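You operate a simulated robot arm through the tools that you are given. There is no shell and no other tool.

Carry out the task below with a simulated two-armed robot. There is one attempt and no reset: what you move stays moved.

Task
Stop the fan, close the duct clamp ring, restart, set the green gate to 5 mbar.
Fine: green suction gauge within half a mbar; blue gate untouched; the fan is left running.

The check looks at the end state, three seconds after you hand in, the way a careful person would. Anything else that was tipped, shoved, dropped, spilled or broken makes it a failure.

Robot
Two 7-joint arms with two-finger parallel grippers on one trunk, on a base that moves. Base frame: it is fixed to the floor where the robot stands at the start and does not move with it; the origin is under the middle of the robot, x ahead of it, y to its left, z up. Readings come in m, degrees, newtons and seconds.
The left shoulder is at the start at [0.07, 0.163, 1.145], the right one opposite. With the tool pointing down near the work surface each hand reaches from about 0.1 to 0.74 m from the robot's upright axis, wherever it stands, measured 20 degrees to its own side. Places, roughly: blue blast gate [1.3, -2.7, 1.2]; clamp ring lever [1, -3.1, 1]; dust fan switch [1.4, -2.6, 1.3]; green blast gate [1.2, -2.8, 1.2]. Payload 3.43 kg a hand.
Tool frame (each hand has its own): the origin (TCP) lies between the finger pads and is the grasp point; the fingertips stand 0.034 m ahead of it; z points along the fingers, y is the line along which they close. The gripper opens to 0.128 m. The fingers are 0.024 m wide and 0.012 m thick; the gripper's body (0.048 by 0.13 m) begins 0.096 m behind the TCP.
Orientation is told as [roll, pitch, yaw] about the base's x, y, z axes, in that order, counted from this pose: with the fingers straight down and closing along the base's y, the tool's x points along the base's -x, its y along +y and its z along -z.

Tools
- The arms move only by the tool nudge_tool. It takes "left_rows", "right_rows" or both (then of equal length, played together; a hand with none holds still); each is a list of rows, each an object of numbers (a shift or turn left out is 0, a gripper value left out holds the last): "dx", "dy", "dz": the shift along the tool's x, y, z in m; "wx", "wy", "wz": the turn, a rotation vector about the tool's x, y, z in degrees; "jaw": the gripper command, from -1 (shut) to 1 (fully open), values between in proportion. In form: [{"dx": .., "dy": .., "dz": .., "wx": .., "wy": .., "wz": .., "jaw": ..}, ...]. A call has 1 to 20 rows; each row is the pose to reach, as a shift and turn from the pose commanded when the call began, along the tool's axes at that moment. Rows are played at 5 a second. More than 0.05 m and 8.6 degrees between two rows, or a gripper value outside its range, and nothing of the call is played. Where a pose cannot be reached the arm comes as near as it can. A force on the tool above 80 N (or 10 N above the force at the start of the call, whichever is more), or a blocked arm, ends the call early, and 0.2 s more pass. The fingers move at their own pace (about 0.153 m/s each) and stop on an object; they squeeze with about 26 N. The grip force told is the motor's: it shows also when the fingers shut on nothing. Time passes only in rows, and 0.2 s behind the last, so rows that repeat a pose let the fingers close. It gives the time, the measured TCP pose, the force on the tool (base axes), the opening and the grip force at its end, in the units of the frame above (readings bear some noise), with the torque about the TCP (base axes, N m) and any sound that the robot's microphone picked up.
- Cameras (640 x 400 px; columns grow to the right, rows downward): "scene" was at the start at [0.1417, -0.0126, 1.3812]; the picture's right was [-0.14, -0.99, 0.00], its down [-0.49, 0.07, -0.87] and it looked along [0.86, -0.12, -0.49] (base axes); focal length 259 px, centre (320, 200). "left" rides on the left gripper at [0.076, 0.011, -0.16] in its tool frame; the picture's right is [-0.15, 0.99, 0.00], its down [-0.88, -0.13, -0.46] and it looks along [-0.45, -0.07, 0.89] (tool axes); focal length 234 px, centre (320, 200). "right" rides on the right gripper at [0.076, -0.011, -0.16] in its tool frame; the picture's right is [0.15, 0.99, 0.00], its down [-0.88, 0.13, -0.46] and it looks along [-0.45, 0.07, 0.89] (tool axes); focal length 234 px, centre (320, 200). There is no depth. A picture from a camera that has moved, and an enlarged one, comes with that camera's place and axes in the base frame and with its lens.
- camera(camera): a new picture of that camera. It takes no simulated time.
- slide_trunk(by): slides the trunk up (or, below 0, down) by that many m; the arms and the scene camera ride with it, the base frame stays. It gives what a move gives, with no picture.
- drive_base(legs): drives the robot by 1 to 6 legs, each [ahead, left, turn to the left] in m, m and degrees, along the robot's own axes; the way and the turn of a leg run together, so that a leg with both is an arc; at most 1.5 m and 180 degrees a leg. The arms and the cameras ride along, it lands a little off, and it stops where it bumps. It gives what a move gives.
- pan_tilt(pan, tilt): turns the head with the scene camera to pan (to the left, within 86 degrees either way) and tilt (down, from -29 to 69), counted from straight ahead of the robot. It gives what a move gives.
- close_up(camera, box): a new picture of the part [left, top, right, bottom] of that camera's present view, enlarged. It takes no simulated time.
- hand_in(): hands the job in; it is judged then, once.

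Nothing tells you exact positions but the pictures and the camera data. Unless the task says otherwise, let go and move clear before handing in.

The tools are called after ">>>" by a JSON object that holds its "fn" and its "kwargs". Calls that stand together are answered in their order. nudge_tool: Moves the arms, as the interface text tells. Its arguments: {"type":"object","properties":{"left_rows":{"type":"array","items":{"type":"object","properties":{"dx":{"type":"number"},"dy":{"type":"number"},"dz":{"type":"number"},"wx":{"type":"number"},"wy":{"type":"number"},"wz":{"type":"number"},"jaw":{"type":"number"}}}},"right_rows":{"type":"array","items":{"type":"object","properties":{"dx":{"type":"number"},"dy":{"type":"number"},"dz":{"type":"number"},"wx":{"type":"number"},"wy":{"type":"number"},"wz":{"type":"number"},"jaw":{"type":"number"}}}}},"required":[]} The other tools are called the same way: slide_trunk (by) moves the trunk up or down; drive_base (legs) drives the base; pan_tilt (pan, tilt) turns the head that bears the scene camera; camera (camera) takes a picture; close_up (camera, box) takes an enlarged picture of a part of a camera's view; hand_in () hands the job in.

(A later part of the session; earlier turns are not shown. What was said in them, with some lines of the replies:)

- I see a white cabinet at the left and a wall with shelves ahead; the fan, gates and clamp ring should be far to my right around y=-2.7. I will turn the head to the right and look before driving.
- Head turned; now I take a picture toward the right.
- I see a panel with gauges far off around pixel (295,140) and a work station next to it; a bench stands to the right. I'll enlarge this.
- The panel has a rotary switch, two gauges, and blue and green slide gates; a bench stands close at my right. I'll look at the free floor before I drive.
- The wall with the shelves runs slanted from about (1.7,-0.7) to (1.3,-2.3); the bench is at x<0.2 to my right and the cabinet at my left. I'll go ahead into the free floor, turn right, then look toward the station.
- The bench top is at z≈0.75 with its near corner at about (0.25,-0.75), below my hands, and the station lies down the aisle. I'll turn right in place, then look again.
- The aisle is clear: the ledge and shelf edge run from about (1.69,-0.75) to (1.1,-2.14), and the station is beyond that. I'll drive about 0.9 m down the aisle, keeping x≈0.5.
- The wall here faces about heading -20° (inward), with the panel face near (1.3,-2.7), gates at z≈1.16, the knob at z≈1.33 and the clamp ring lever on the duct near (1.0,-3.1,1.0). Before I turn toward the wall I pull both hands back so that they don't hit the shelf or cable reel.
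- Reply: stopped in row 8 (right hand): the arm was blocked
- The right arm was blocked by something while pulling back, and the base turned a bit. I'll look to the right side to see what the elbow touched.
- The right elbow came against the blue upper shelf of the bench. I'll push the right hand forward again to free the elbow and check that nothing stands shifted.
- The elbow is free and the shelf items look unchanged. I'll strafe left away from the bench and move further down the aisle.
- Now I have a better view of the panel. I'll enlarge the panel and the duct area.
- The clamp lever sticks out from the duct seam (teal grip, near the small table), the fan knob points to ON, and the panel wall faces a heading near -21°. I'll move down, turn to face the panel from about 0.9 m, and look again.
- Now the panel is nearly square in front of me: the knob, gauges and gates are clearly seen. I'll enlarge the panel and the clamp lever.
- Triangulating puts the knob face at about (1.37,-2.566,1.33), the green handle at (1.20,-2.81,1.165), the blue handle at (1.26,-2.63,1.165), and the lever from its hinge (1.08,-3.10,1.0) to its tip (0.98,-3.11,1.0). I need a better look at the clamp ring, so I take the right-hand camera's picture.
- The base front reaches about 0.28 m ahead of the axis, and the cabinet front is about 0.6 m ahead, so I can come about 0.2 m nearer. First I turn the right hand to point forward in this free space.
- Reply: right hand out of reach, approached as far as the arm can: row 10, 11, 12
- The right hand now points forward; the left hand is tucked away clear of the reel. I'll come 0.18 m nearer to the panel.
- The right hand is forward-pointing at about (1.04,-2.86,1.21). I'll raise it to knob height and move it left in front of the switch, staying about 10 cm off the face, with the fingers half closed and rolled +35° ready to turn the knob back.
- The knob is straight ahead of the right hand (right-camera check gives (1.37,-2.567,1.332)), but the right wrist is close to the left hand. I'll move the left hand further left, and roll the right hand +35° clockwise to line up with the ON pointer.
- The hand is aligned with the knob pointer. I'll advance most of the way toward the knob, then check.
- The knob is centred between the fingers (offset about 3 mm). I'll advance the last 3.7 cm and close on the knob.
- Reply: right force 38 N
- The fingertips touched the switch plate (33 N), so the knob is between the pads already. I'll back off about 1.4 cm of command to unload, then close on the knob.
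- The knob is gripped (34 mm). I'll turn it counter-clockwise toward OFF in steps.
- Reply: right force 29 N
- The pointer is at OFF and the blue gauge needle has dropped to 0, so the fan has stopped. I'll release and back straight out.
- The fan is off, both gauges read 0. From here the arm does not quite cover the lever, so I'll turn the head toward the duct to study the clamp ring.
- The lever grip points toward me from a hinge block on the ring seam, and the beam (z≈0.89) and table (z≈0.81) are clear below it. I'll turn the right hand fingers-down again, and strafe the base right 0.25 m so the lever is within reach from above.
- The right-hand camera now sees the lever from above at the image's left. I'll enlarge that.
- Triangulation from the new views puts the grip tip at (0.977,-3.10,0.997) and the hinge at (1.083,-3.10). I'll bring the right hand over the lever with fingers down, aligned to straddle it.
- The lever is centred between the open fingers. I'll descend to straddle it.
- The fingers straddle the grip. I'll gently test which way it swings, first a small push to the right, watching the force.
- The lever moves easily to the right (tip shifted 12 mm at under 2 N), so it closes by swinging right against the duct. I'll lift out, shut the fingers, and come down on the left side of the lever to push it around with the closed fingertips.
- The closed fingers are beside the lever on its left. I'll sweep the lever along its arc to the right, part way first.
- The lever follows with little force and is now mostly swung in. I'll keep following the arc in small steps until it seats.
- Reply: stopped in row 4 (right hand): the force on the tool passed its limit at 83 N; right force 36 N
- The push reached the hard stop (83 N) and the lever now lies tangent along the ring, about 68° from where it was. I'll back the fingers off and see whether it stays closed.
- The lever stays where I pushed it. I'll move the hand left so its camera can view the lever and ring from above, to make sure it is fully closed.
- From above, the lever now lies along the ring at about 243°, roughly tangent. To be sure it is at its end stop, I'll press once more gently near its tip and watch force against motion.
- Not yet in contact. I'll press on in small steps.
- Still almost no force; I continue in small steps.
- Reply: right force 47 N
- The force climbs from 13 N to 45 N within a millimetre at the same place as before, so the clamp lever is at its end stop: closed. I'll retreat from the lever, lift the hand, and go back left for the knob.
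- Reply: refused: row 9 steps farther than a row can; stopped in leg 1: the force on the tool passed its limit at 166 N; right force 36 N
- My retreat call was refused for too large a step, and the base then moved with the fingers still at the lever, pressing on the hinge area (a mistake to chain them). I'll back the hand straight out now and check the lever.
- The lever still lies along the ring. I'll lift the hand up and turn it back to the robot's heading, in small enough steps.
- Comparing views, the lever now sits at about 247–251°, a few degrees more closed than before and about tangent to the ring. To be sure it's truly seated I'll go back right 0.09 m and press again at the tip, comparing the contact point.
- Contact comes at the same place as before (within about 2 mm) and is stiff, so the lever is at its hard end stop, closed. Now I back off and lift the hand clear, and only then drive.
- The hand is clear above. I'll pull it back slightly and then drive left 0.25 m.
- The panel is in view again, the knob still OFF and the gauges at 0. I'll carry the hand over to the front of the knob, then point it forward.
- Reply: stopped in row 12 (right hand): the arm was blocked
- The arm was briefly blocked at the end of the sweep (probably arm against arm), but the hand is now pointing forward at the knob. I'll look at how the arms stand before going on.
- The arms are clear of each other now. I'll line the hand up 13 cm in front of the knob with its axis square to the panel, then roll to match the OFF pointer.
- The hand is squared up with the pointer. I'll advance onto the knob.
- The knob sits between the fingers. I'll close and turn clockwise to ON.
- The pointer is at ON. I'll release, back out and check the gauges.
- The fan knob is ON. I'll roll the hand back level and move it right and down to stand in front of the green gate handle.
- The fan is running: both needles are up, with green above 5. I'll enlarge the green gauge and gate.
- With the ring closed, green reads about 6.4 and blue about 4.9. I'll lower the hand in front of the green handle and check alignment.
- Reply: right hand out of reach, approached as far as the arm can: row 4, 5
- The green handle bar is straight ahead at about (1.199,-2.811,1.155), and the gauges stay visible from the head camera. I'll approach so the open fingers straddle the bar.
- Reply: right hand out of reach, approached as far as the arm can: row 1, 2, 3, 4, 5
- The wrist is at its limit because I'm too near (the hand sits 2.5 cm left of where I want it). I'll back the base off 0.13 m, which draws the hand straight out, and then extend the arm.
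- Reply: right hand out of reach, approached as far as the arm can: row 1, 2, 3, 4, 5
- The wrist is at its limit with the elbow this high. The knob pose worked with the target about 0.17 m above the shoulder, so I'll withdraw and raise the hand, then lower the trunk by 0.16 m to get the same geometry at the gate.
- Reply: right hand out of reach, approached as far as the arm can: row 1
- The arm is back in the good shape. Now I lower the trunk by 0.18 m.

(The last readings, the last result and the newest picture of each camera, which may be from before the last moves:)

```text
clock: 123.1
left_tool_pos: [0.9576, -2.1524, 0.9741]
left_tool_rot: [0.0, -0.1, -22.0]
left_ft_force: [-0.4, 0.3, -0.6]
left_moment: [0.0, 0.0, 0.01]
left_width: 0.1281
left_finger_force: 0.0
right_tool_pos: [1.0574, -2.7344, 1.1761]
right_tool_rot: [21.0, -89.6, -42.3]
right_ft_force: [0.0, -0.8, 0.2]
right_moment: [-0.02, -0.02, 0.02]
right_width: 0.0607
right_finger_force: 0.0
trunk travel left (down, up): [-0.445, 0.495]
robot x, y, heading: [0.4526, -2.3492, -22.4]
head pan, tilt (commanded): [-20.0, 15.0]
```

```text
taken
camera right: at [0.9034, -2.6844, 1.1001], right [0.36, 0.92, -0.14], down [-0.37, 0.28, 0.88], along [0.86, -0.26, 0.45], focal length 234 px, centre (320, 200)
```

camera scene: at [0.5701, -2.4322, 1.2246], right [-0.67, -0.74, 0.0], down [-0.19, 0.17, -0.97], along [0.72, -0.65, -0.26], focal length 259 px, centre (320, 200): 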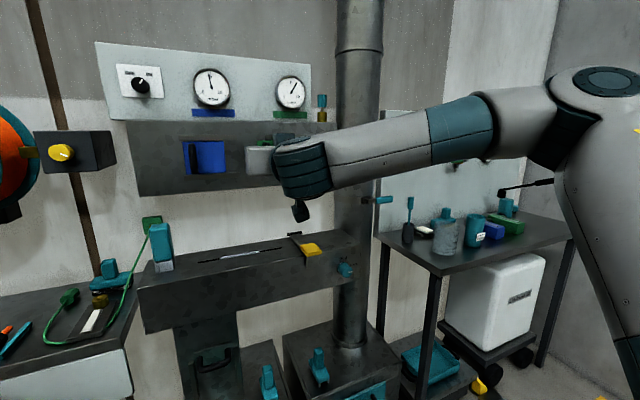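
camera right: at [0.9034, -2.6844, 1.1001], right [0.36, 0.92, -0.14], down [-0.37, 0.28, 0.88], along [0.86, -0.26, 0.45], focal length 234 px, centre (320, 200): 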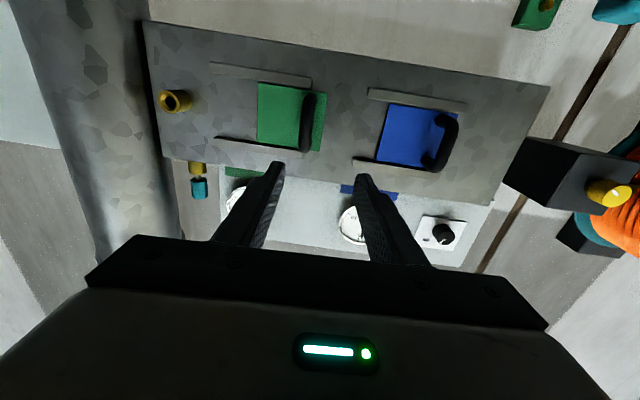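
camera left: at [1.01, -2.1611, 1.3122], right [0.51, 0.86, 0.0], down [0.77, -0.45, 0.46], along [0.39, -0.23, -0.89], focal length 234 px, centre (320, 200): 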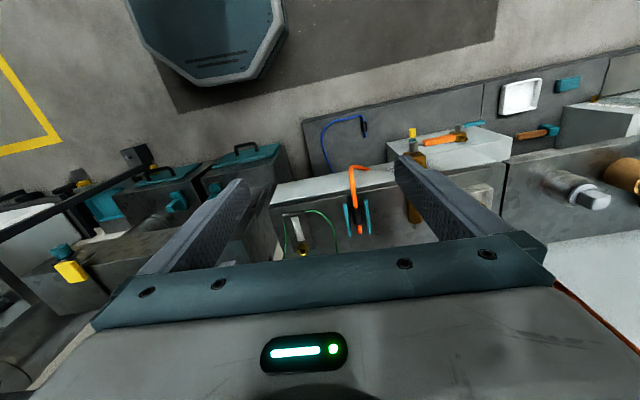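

Now the gauges are visible above the arm, and the handle is ahead. I'll move to straddle the green bar.

>>> {"fn": "nudge_tool", "kwargs": {"right_rows": [{"dx": 0.01, "dy": -0.01, "dz": 0.02}, {"dx": 0.02, "dy": -0.019, "dz": 0.04}, {"dx": 0.02, "dy": -0.019, "dz": 0.07}, {"dx": 0.02, "dy": -0.019, "dz": 0.09}, {"dx": 0.02, "dy": -0.019, "dz": 0.09}]}}

>>> {"fn": "camera", "kwargs": {"camera": "right"}}

>>> {"fn": "camera", "kwargs": {"camera": "scene"}}

```text
clock: 124.3
left_tool_pos: [0.9596, -2.1533, 0.9751]
left_tool_rot: [0.0, -0.2, -22.0]
left_ft_force: [0.1, -0.4, -0.7]
left_moment: [-0.01, -0.03, 0.0]
left_width: 0.128
left_finger_force: 0.1
right_tool_pos: [1.1352, -2.7839, 1.1565]
right_tool_rot: [20.7, -89.5, -42.1]
right_ft_force: [-0.6, 0.4, -0.4]
right_moment: [-0.02, 0.0, -0.01]
right_width: 0.0607
right_finger_force: 0.0
trunk travel left (down, up): [-0.445, 0.495]
robot x, y, heading: [0.4511, -2.3498, -21.9]
head pan, tilt (commanded): [-20.0, 15.0]
```

```text
taken
camera right: at [0.9809, -2.7353, 1.0808], right [0.36, 0.92, -0.14], down [-0.37, 0.28, 0.88], along [0.86, -0.26, 0.45], focal length 234 px, centre (320, 200)
```

right: 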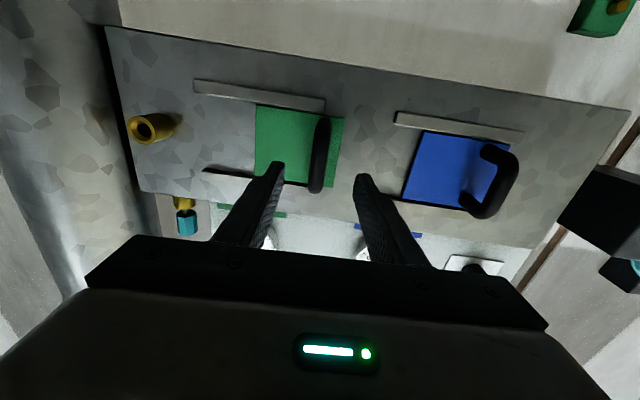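

```text
taken
camera scene: at [0.5701, -2.4322, 1.2245], right [-0.67, -0.74, 0.0], down [-0.19, 0.17, -0.97], along [0.72, -0.65, -0.26], focal length 259 px, centre (320, 200)
```

scene: 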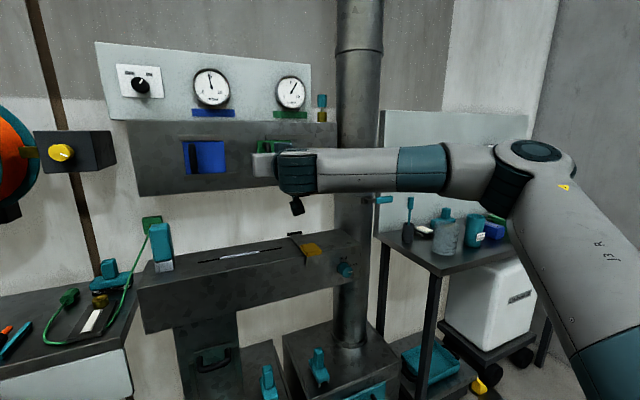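

The bar is centred between the fingers. I'll move in the last 5 cm and close gently on the bar.

>>> {"fn": "nudge_tool", "kwargs": {"right_rows": [{"dz": 0.015}, {"dz": 0.03}, {"dz": 0.045}, {"dz": 0.05}, {"dz": 0.05}]}}

>>> {"fn": "camera", "kwargs": {"camera": "right"}}

```text
clock: 125.5
left_tool_pos: [0.9577, -2.1526, 0.9732]
left_tool_rot: [0.0, 0.0, -22.0]
left_ft_force: [0.3, -0.3, 0.1]
left_moment: [0.01, 0.02, -0.03]
left_width: 0.1278
left_finger_force: 0.1
right_tool_pos: [1.1806, -2.8023, 1.1551]
right_tool_rot: [21.5, -89.6, -42.9]
right_ft_force: [0.3, 0.7, -0.4]
right_moment: [0.03, 0.01, 0.03]
right_width: 0.0608
right_finger_force: 0.0
trunk travel left (down, up): [-0.445, 0.495]
robot x, y, heading: [0.4581, -2.3499, -22.2]
head pan, tilt (commanded): [-20.0, 15.0]
```

```text
taken
camera right: at [1.0271, -2.7536, 1.0797], right [0.36, 0.92, -0.14], down [-0.37, 0.28, 0.88], along [0.86, -0.26, 0.44], focal length 234 px, centre (320, 200)
```

right: 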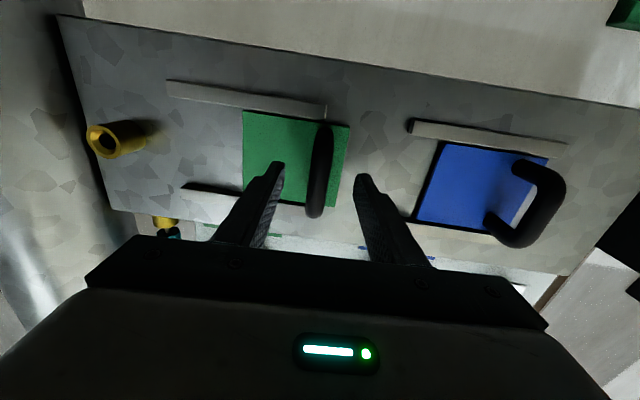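

>>> {"fn": "nudge_tool", "kwargs": {"right_rows": [{"jaw": -0.3}, {"jaw": -0.5}, {"jaw": -0.7}, {"jaw": -0.8}, {"jaw": -0.8}]}}

>>> {"fn": "camera", "kwargs": {"camera": "right"}}

>>> {"fn": "close_up", "kwargs": {"camera": "scene", "box": [180, 55, 330, 175]}}

>>> {"fn": "close_up", "kwargs": {"camera": "scene", "box": [268, 68, 318, 118]}}

```text
clock: 126.7
left_tool_pos: [0.9588, -2.1527, 0.974]
left_tool_rot: [-0.1, 0.0, -22.0]
left_ft_force: [-0.4, -1.3, -0.1]
left_moment: [0.01, 0.0, 0.02]
left_width: 0.1278
left_finger_force: 0.0
right_tool_pos: [1.1813, -2.8022, 1.154]
right_tool_rot: [20.4, -89.6, -41.8]
right_ft_force: [-1.1, -1.9, 1.2]
right_moment: [-0.18, 0.23, -0.11]
right_width: 0.0164
right_finger_force: 44.9
trunk travel left (down, up): [-0.445, 0.495]
robot x, y, heading: [0.4529, -2.3497, -22.0]
head pan, tilt (commanded): [-20.0, 15.0]
```

```text
taken
camera right: at [1.0269, -2.754, 1.0797], right [0.36, 0.92, -0.14], down [-0.37, 0.28, 0.88], along [0.86, -0.26, 0.44], focal length 234 px, centre (320, 200)
```

right: 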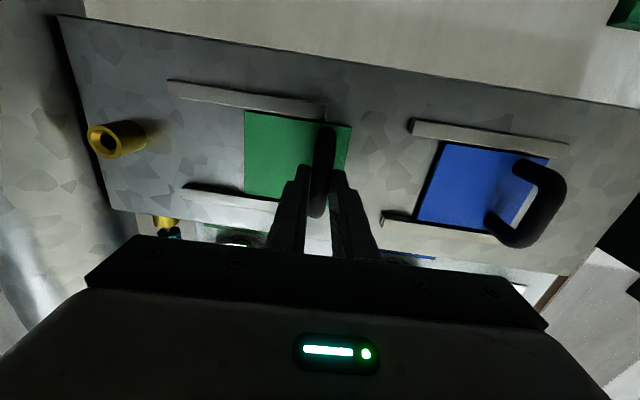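

```text
3.33 times, centred on (255, 115) of scene
camera zoom: at [0.5702, -2.4325, 1.2245], right [-0.67, -0.74, 0.0], down [-0.19, 0.17, -0.97], along [0.72, -0.65, -0.26], focal length 864 px, centre (537, 483)
```

zoom: 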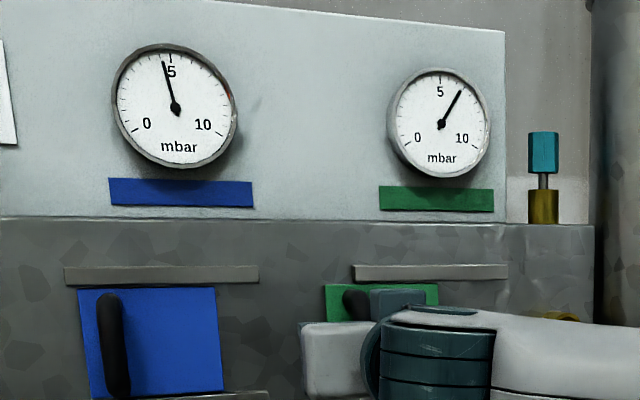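

```text
8.00 times, centred on (293, 93) of scene
camera zoom: at [0.5702, -2.4325, 1.2245], right [-0.67, -0.74, 0.0], down [-0.19, 0.17, -0.97], along [0.72, -0.65, -0.26], focal length 2075 px, centre (536, 1056)
```

zoom: 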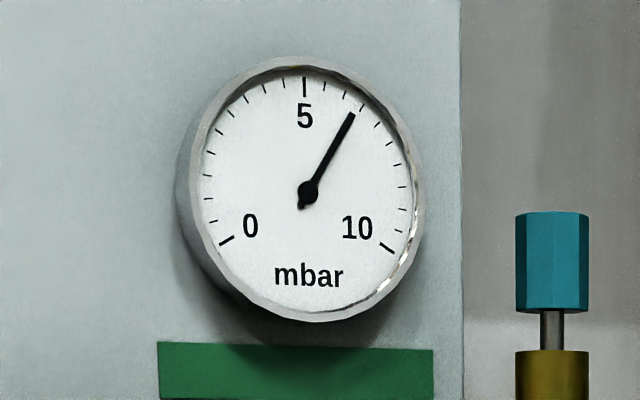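

I have the green handle gripped; the gauge reads about 6.4. I'll slide the gate a little to the right and see how the needle responds.

>>> {"fn": "nudge_tool", "kwargs": {"right_rows": [{"dy": -0.003}, {"dy": -0.006}, {"dy": -0.006}, {"dy": -0.006}]}}

>>> {"fn": "close_up", "kwargs": {"camera": "scene", "box": [268, 68, 318, 118]}}

>>> {"fn": "close_up", "kwargs": {"camera": "scene", "box": [180, 55, 330, 175]}}

```text
clock: 127.7
left_tool_pos: [0.9595, -2.1528, 0.9746]
left_tool_rot: [-0.2, -0.1, -22.0]
left_ft_force: [0.1, 0.3, -0.1]
left_moment: [0.01, 0.02, 0.02]
left_width: 0.1281
left_finger_force: 0.0
right_tool_pos: [1.1798, -2.8066, 1.1546]
right_tool_rot: [16.0, -89.6, -37.3]
right_ft_force: [6.2, -0.3, 3.8]
right_moment: [-0.24, -0.01, 0.12]
right_width: 0.0165
right_finger_force: 45.1
trunk travel left (down, up): [-0.445, 0.495]
robot x, y, heading: [0.4521, -2.3483, -21.8]
head pan, tilt (commanded): [-20.0, 15.0]
```

```text
8.00 times, centred on (293, 93) of scene
camera zoom: at [0.5708, -2.432, 1.2245], right [-0.67, -0.74, 0.0], down [-0.19, 0.17, -0.97], along [0.72, -0.65, -0.26], focal length 2075 px, centre (536, 1056)
```

zoom: 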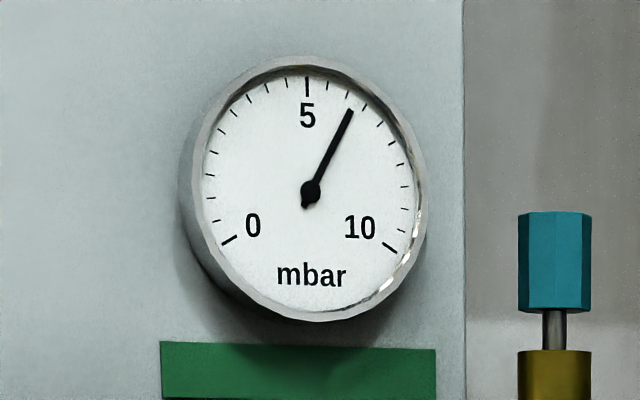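

```text
3.33 times, centred on (255, 115) of scene
camera zoom: at [0.5708, -2.432, 1.2245], right [-0.67, -0.74, 0.0], down [-0.19, 0.17, -0.97], along [0.72, -0.65, -0.26], focal length 864 px, centre (537, 483)
```

zoom: 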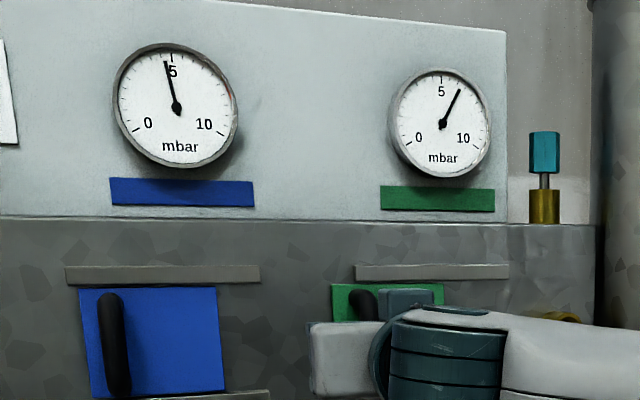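

Sliding right by about 5 mm lowered green to about 6.25. I'll keep sliding right in steps.

>>> {"fn": "nudge_tool", "kwargs": {"right_rows": [{"dy": -0.004}, {"dy": -0.008}, {"dy": -0.012}, {"dy": -0.015}, {"dy": -0.015}, {"dy": -0.015}]}}

>>> {"fn": "close_up", "kwargs": {"camera": "scene", "box": [268, 68, 318, 118]}}

>>> {"fn": "camera", "kwargs": {"camera": "right"}}

```text
clock: 129.1
left_tool_pos: [0.96, -2.152, 0.9723]
left_tool_rot: [-0.1, -0.1, -22.0]
left_ft_force: [0.5, -0.2, -0.2]
left_moment: [0.02, 0.01, 0.03]
left_width: 0.1281
left_finger_force: 0.1
right_tool_pos: [1.175, -2.8206, 1.1551]
right_tool_rot: [20.1, -89.7, -41.3]
right_ft_force: [22.1, -6.1, 18.7]
right_moment: [-0.22, -0.25, 0.05]
right_width: 0.0166
right_finger_force: 45.1
trunk travel left (down, up): [-0.445, 0.495]
robot x, y, heading: [0.4565, -2.3497, -22.2]
head pan, tilt (commanded): [-20.0, 15.0]
```

```text
8.00 times, centred on (293, 93) of scene
camera zoom: at [0.572, -2.432, 1.2245], right [-0.67, -0.74, 0.0], down [-0.19, 0.17, -0.97], along [0.72, -0.65, -0.26], focal length 2075 px, centre (536, 1056)
```

zoom: 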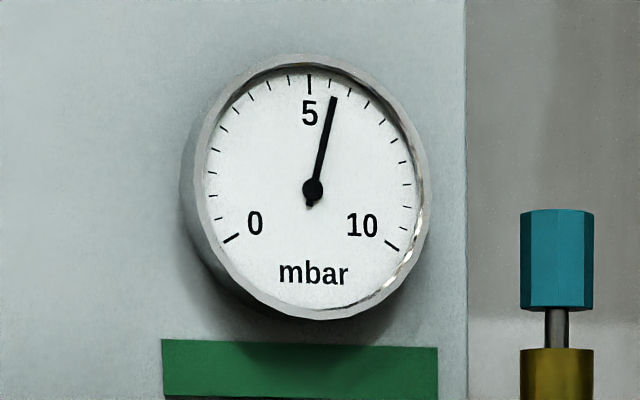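

```text
taken
camera right: at [1.0208, -2.7724, 1.0795], right [0.36, 0.92, -0.14], down [-0.37, 0.28, 0.88], along [0.86, -0.26, 0.45], focal length 234 px, centre (320, 200)
```

right: 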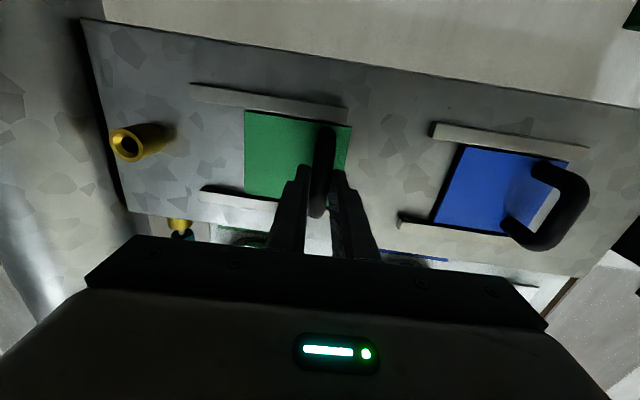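

Green is at about 5.6 now. The hand is pulling slightly outward and down on the handle, so I'll correct that by a millimetre while sliding about 11 mm further right.

>>> {"fn": "nudge_tool", "kwargs": {"right_rows": [{"dx": -0.0005, "dy": -0.004, "dz": 0.0007}, {"dx": -0.001, "dy": -0.008, "dz": 0.0014}, {"dx": -0.001, "dy": -0.011, "dz": 0.0017}, {"dx": -0.001, "dy": -0.011, "dz": 0.0017}, {"dx": -0.001, "dy": -0.011, "dz": 0.0017}]}}

>>> {"fn": "close_up", "kwargs": {"camera": "scene", "box": [268, 68, 318, 118]}}

```text
clock: 130.3
left_tool_pos: [0.9593, -2.1519, 0.9733]
left_tool_rot: [-0.2, 0.0, -22.0]
left_ft_force: [0.6, -0.8, -0.1]
left_moment: [-0.01, 0.03, 0.0]
left_width: 0.1279
left_finger_force: 0.1
right_tool_pos: [1.1721, -2.8312, 1.1548]
right_tool_rot: [16.3, -89.5, -37.6]
right_ft_force: [9.0, -2.0, 9.9]
right_moment: [-0.12, 0.19, 0.01]
right_width: 0.0166
right_finger_force: 45.3
trunk travel left (down, up): [-0.445, 0.495]
robot x, y, heading: [0.4512, -2.3488, -22.0]
head pan, tilt (commanded): [-20.0, 15.0]
```

```text
8.00 times, centred on (293, 93) of scene
camera zoom: at [0.5706, -2.4317, 1.2245], right [-0.67, -0.74, 0.0], down [-0.19, 0.17, -0.97], along [0.72, -0.65, -0.26], focal length 2075 px, centre (536, 1056)
```

zoom: 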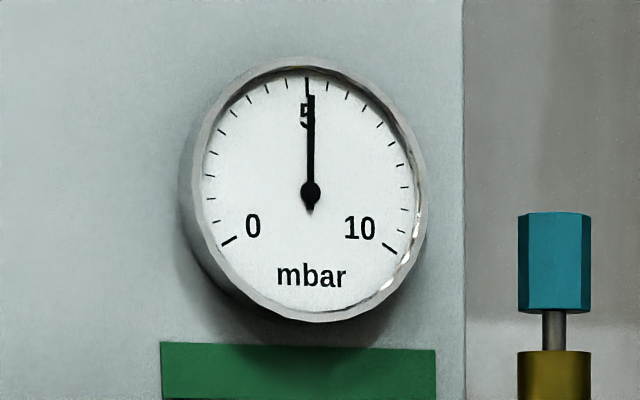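

Green reads about 5.1. I'll slide another 2 mm, hold still for a second, and re-read.

>>> {"fn": "nudge_tool", "kwargs": {"right_rows": [{"dx": -0.0005, "dy": -0.0025, "dz": 0.0005}, {"dx": -0.0005, "dy": -0.0025, "dz": 0.0005}, {"dx": -0.0005, "dy": -0.0025, "dz": 0.0005}, {"dx": -0.0005, "dy": -0.0025, "dz": 0.0005}, {"dx": -0.0005, "dy": -0.0025, "dz": 0.0005}, {"dx": -0.0005, "dy": -0.0025, "dz": 0.0005}, {"dx": -0.0005, "dy": -0.0025, "dz": 0.0005}, {"dx": -0.0005, "dy": -0.0025, "dz": 0.0005}]}}

>>> {"fn": "close_up", "kwargs": {"camera": "scene", "box": [268, 68, 318, 118]}}

```text
clock: 132.1
left_tool_pos: [0.9582, -2.1519, 0.9727]
left_tool_rot: [0.0, -0.1, -22.0]
left_ft_force: [0.3, 0.7, 0.1]
left_moment: [0.03, -0.03, -0.01]
left_width: 0.1281
left_finger_force: 0.0
right_tool_pos: [1.1706, -2.8342, 1.1543]
right_tool_rot: [15.7, -89.5, -37.2]
right_ft_force: [-7.0, 4.1, -7.5]
right_moment: [-0.02, 0.55, 0.01]
right_width: 0.0166
right_finger_force: 44.9
trunk travel left (down, up): [-0.445, 0.495]
robot x, y, heading: [0.453, -2.3492, -22.2]
head pan, tilt (commanded): [-20.0, 15.0]
```

```text
8.00 times, centred on (293, 93) of scene
camera zoom: at [0.57, -2.4322, 1.2244], right [-0.67, -0.74, 0.0], down [-0.19, 0.17, -0.97], along [0.72, -0.65, -0.26], focal length 2075 px, centre (536, 1056)
```

zoom: 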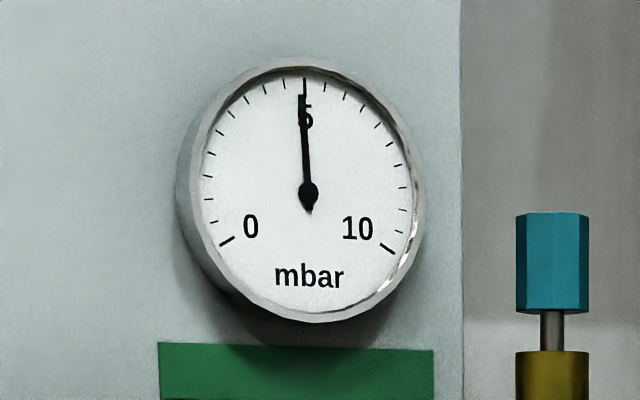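

Green is now about 4.9–5.0. I'll open the fingers evenly and withdraw straight back, then re-read.

>>> {"fn": "nudge_tool", "kwargs": {"right_rows": [{"jaw": -0.65}, {"jaw": -0.5}, {"jaw": -0.3}, {"jaw": -0.1}, {"jaw": -0.05}]}}

>>> {"fn": "close_up", "kwargs": {"camera": "scene", "box": [268, 68, 318, 118]}}

>>> {"fn": "camera", "kwargs": {"camera": "right"}}

```text
clock: 133.3
left_tool_pos: [0.9592, -2.1531, 0.9739]
left_tool_rot: [0.0, 0.0, -22.1]
left_ft_force: [-0.7, 0.8, 0.3]
left_moment: [-0.02, -0.04, -0.02]
left_width: 0.1281
left_finger_force: 0.1
right_tool_pos: [1.1693, -2.8336, 1.1562]
right_tool_rot: [20.0, -89.7, -41.2]
right_ft_force: [-0.2, 0.4, 0.1]
right_moment: [-0.01, 0.0, -0.01]
right_width: 0.0605
right_finger_force: 0.0
trunk travel left (down, up): [-0.445, 0.495]
robot x, y, heading: [0.4512, -2.354, -22.1]
head pan, tilt (commanded): [-20.0, 15.0]
```

```text
8.00 times, centred on (293, 93) of scene
camera zoom: at [0.5703, -2.4323, 1.2245], right [-0.67, -0.74, 0.0], down [-0.19, 0.17, -0.97], along [0.72, -0.65, -0.26], focal length 2075 px, centre (536, 1056)
```

zoom: 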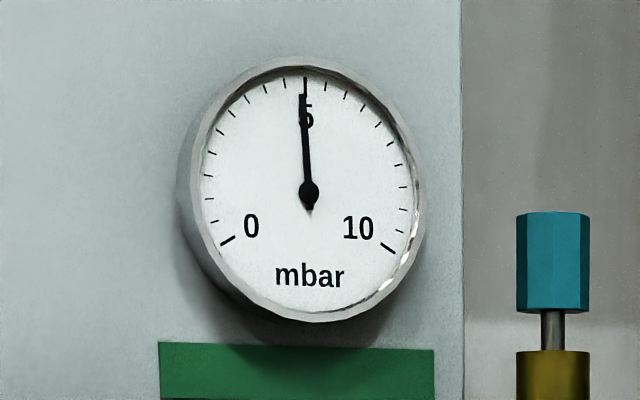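

```text
taken
camera right: at [1.0165, -2.7856, 1.0806], right [0.36, 0.92, -0.14], down [-0.37, 0.28, 0.88], along [0.86, -0.26, 0.44], focal length 234 px, centre (320, 200)
```

right: 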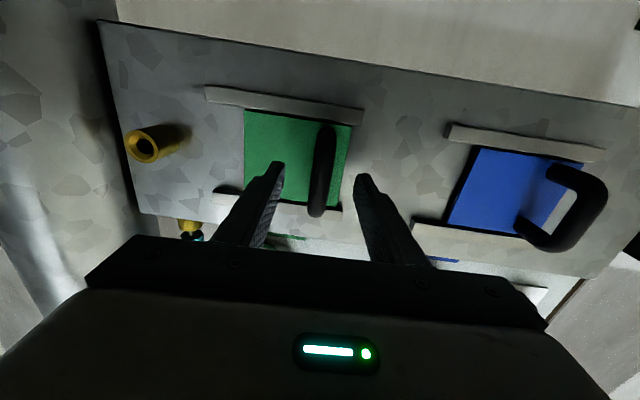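

The reading holds after release. I'll back the hand straight out.

>>> {"fn": "nudge_tool", "kwargs": {"right_rows": [{"dz": -0.03}, {"dz": -0.06}, {"dz": -0.09}, {"dz": -0.12}, {"dz": -0.15}, {"dz": -0.17}]}}

>>> {"fn": "drive_base", "kwargs": {"legs": [[-0.15, 0, 0]]}}

>>> {"fn": "camera", "kwargs": {"camera": "scene"}}

>>> {"fn": "camera", "kwargs": {"camera": "right"}}

```text
clock: 134.7
left_tool_pos: [0.9593, -2.1523, 0.9746]
left_tool_rot: [0.0, 0.0, -21.9]
left_ft_force: [0.3, -0.1, 0.1]
left_moment: [0.0, 0.03, -0.03]
left_width: 0.1281
left_finger_force: 0.1
right_tool_pos: [1.0097, -2.7734, 1.1561]
right_tool_rot: [20.6, -89.6, -41.9]
right_ft_force: [-0.5, 0.1, -1.4]
right_moment: [-0.01, 0.01, -0.01]
right_width: 0.0607
right_finger_force: 0.0
trunk travel left (down, up): [-0.445, 0.495]
robot x, y, heading: [0.4512, -2.3502, -22.0]
head pan, tilt (commanded): [-20.0, 15.0]
```

```text
clock: 136.1
left_tool_pos: [0.8206, -2.0987, 0.9746]
left_tool_rot: [0.0, -0.1, -22.2]
left_ft_force: [-0.9, 0.3, 0.6]
left_moment: [-0.04, -0.02, -0.01]
left_width: 0.1279
left_finger_force: 0.1
right_tool_pos: [0.8694, -2.7175, 1.1581]
right_tool_rot: [24.4, -89.6, -45.9]
right_ft_force: [-0.6, -0.4, 0.8]
right_moment: [0.01, 0.01, 0.02]
right_width: 0.061
right_finger_force: 0.1
trunk travel left (down, up): [-0.445, 0.495]
robot x, y, heading: [0.3183, -2.2922, -22.4]
head pan, tilt (commanded): [-20.0, 15.0]
```

```text
taken
camera scene: at [0.4308, -2.376, 1.2247], right [-0.67, -0.74, 0.0], down [-0.19, 0.17, -0.97], along [0.71, -0.65, -0.26], focal length 259 px, centre (320, 200)
```

scene: 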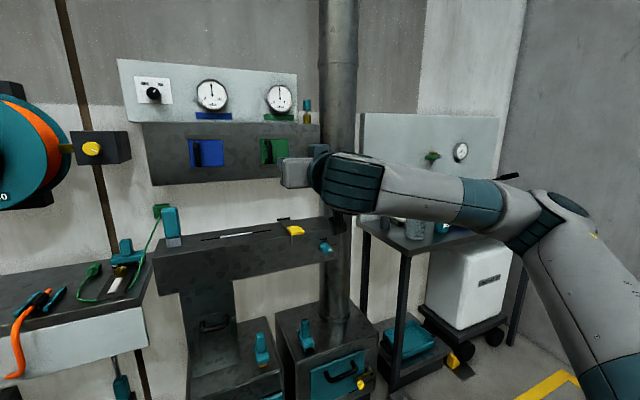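

```text
taken
camera right: at [0.716, -2.6686, 1.0822], right [0.36, 0.92, -0.14], down [-0.37, 0.28, 0.88], along [0.85, -0.27, 0.45], focal length 234 px, centre (320, 200)
```

right: 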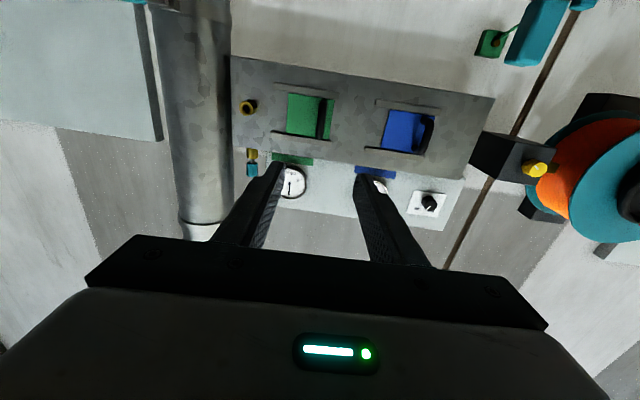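

I'm clear of the panel. I'll enlarge the gauges and knob to read them again.

>>> {"fn": "close_up", "kwargs": {"camera": "scene", "box": [258, 75, 303, 120]}}

>>> {"fn": "close_up", "kwargs": {"camera": "scene", "box": [120, 55, 330, 190]}}

>>> {"fn": "close_up", "kwargs": {"camera": "right", "box": [240, 140, 460, 230]}}

```text
8.89 times, centred on (280, 98) of scene
camera zoom: at [0.4308, -2.376, 1.2247], right [-0.67, -0.74, 0.0], down [-0.19, 0.17, -0.97], along [0.71, -0.65, -0.26], focal length 2305 px, centre (671, 1111)
```

zoom: 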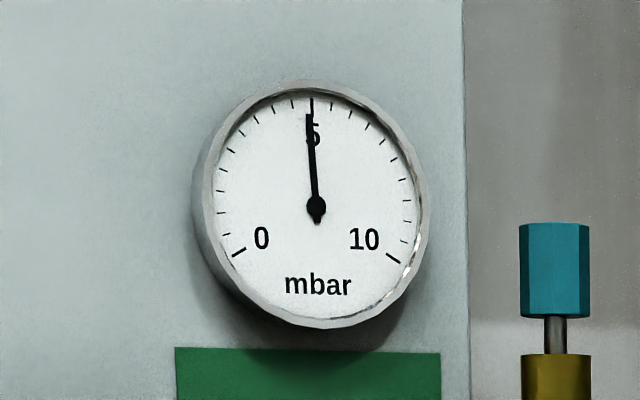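

```text
2.96 times, centred on (225, 122) of scene
camera zoom: at [0.4308, -2.376, 1.2247], right [-0.67, -0.74, 0.0], down [-0.19, 0.17, -0.97], along [0.71, -0.65, -0.26], focal length 768 px, centre (602, 430)
```

zoom: 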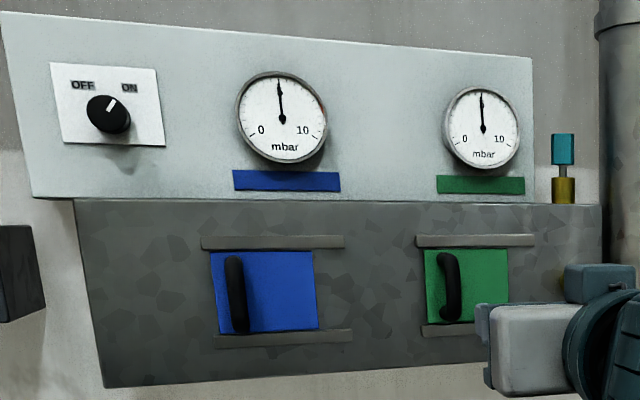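

```text
2.91 times, centred on (350, 185) of right
camera zoom: at [0.716, -2.6686, 1.0822], right [0.36, 0.92, -0.14], down [-0.37, 0.28, 0.88], along [0.85, -0.27, 0.45], focal length 681 px, centre (233, 244)
```

zoom: 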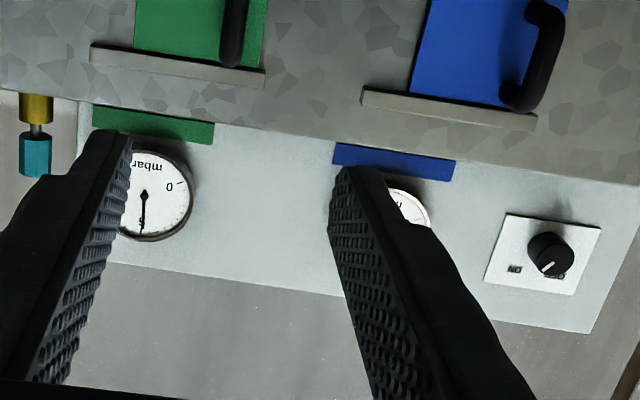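

Green reads about 4.9, the knob is at ON and both gates show as expected. I'll look at the clamp lever once more and around the work area for anything disturbed.

>>> {"fn": "pan_tilt", "kwargs": {"pan": -35, "tilt": 15}}

>>> {"fn": "camera", "kwargs": {"camera": "scene"}}

```text
clock: 136.8
left_tool_pos: [0.8221, -2.0975, 0.974]
left_tool_rot: [0.0, 0.0, -22.3]
left_ft_force: [0.3, 0.2, -0.7]
left_moment: [0.01, -0.03, 0.0]
left_width: 0.1281
left_finger_force: 0.1
right_tool_pos: [0.8708, -2.7195, 1.156]
right_tool_rot: [20.1, -89.6, -41.6]
right_ft_force: [0.6, 0.5, -0.2]
right_moment: [0.02, -0.01, 0.0]
right_width: 0.061
right_finger_force: 0.1
trunk travel left (down, up): [-0.445, 0.495]
robot x, y, heading: [0.3184, -2.2984, -22.5]
head pan, tilt (commanded): [-35.0, 15.0]
```

```text
taken
camera scene: at [0.4137, -2.3923, 1.2245], right [-0.84, -0.54, 0.0], down [-0.14, 0.22, -0.97], along [0.52, -0.81, -0.26], focal length 259 px, centre (320, 200)
```

scene: 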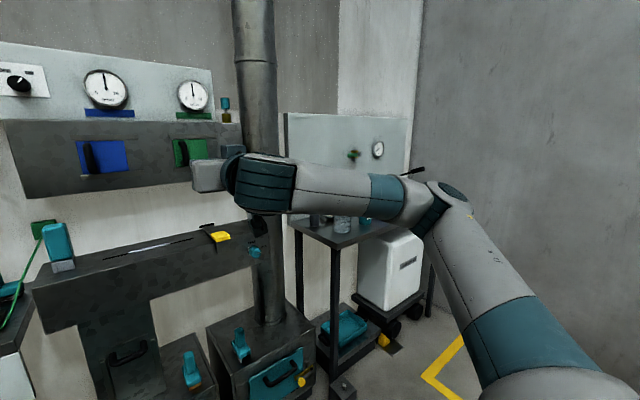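

The arm hides the lever from here; I'll raise the hand in free space to look beneath it.

>>> {"fn": "nudge_tool", "kwargs": {"right_rows": [{"dx": -0.04}, {"dx": -0.08}, {"dx": -0.12}, {"dx": -0.16}, {"dx": -0.2}]}}

>>> {"fn": "camera", "kwargs": {"camera": "scene"}}

```text
clock: 138.0
left_tool_pos: [0.8208, -2.0979, 0.9733]
left_tool_rot: [-0.1, -0.1, -22.2]
left_ft_force: [0.0, 0.8, 1.0]
left_moment: [0.0, 0.0, -0.04]
left_width: 0.1282
left_finger_force: 0.0
right_tool_pos: [0.8737, -2.719, 1.3603]
right_tool_rot: [16.2, -89.7, -37.8]
right_ft_force: [-1.3, 0.8, 0.6]
right_moment: [0.0, 0.02, -0.03]
right_width: 0.0611
right_finger_force: 0.1
trunk travel left (down, up): [-0.445, 0.495]
robot x, y, heading: [0.3151, -2.2958, -22.5]
head pan, tilt (commanded): [-35.0, 15.0]
```

```text
taken
camera scene: at [0.413, -2.3913, 1.2246], right [-0.84, -0.54, 0.0], down [-0.14, 0.22, -0.97], along [0.52, -0.81, -0.26], focal length 259 px, centre (320, 200)
```

scene: 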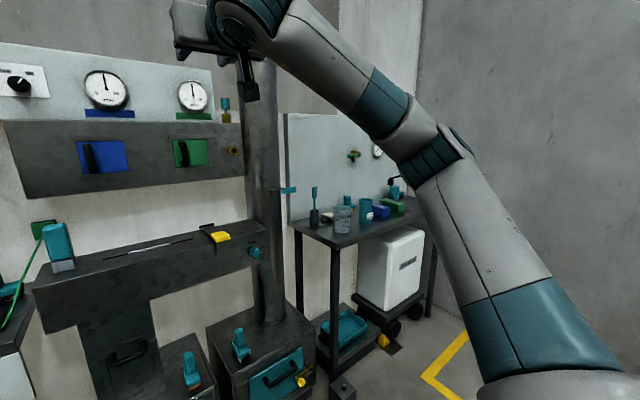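

>>> {"fn": "close_up", "kwargs": {"camera": "scene", "box": [230, 150, 410, 260]}}

>>> {"fn": "close_up", "kwargs": {"camera": "scene", "box": [170, 70, 215, 120]}}

>>> {"fn": "close_up", "kwargs": {"camera": "scene", "box": [0, 190, 320, 400]}}

```text
3.56 times, centred on (320, 205) of scene
camera zoom: at [0.413, -2.3913, 1.2246], right [-0.84, -0.54, 0.0], down [-0.14, 0.22, -0.97], along [0.52, -0.81, -0.26], focal length 922 px, centre (320, 182)
```

zoom: 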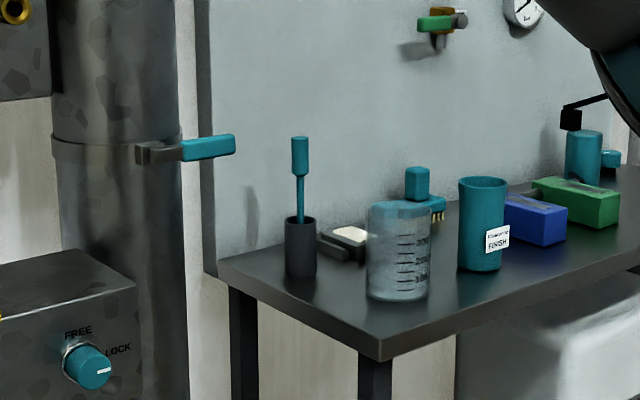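

```text
8.00 times, centred on (192, 95) of scene
camera zoom: at [0.413, -2.3913, 1.2246], right [-0.84, -0.54, 0.0], down [-0.14, 0.22, -0.97], along [0.52, -0.81, -0.26], focal length 2075 px, centre (1340, 1040)
```

zoom: 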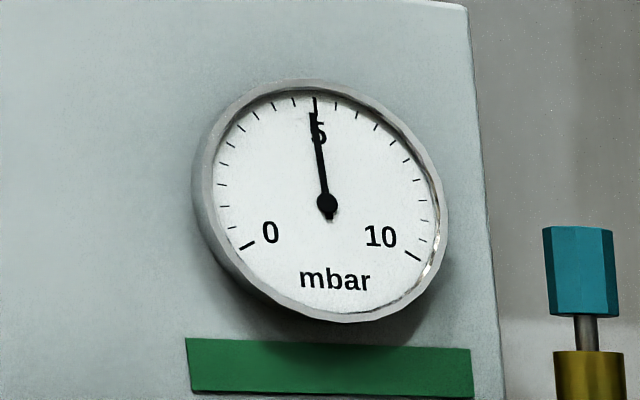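

```text
1.90 times, centred on (160, 295) of scene
camera zoom: at [0.413, -2.3913, 1.2246], right [-0.84, -0.54, 0.0], down [-0.14, 0.22, -0.97], along [0.52, -0.81, -0.26], focal length 494 px, centre (625, 19)
```

zoom: 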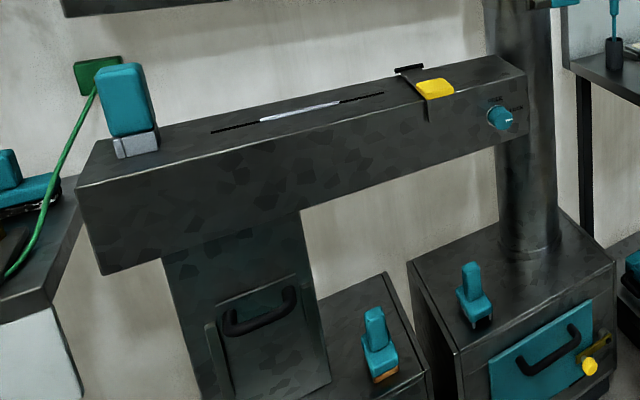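

Everything is as wanted. The clamp lever lies closed along the ring at its end stop, and the knob is at ON with the fan running. Green holds steady at about 4.9 mbar, the blue gate was not touched, and nothing around looks moved. Both hands are clear, so I hand in.

>>> {"fn": "hand_in", "kwargs": {}}

```text
The job is handed in.
```

The job is done and handed in. I stopped the fan, closed the clamp ring, restarted the fan and set the green gate to about 4.9 mbar, inside the half-mbar limit.

- **Clamp ring:** the lever lies along the ring against its hard stop. With it closed, green rose from about 5.7 to 6.4 mbar before I adjusted the gate.
- **Fan:** the knob is at ON and both gauges show suction.
- **Green gate:** it read the same before and after I let go.
- **Blue gate:** I did not touch it. The blue gauge moved a little as the ring and the green gate changed, and now reads about 5.

Two contacts happened along the way:

- **Bench shelf:** early on, my right elbow bumped the blue shelf on the bench. The items on it looked unchanged afterwards.
- **Lever hinge:** one of my moves was refused, and I drove the base while the closed fingers were still against the lever. That pressed on the hinge with up to 166 N. The lever stayed closed and I saw no damage, but I could not test the hinge beyond that.

Both hands were clear of everything when I handed in.
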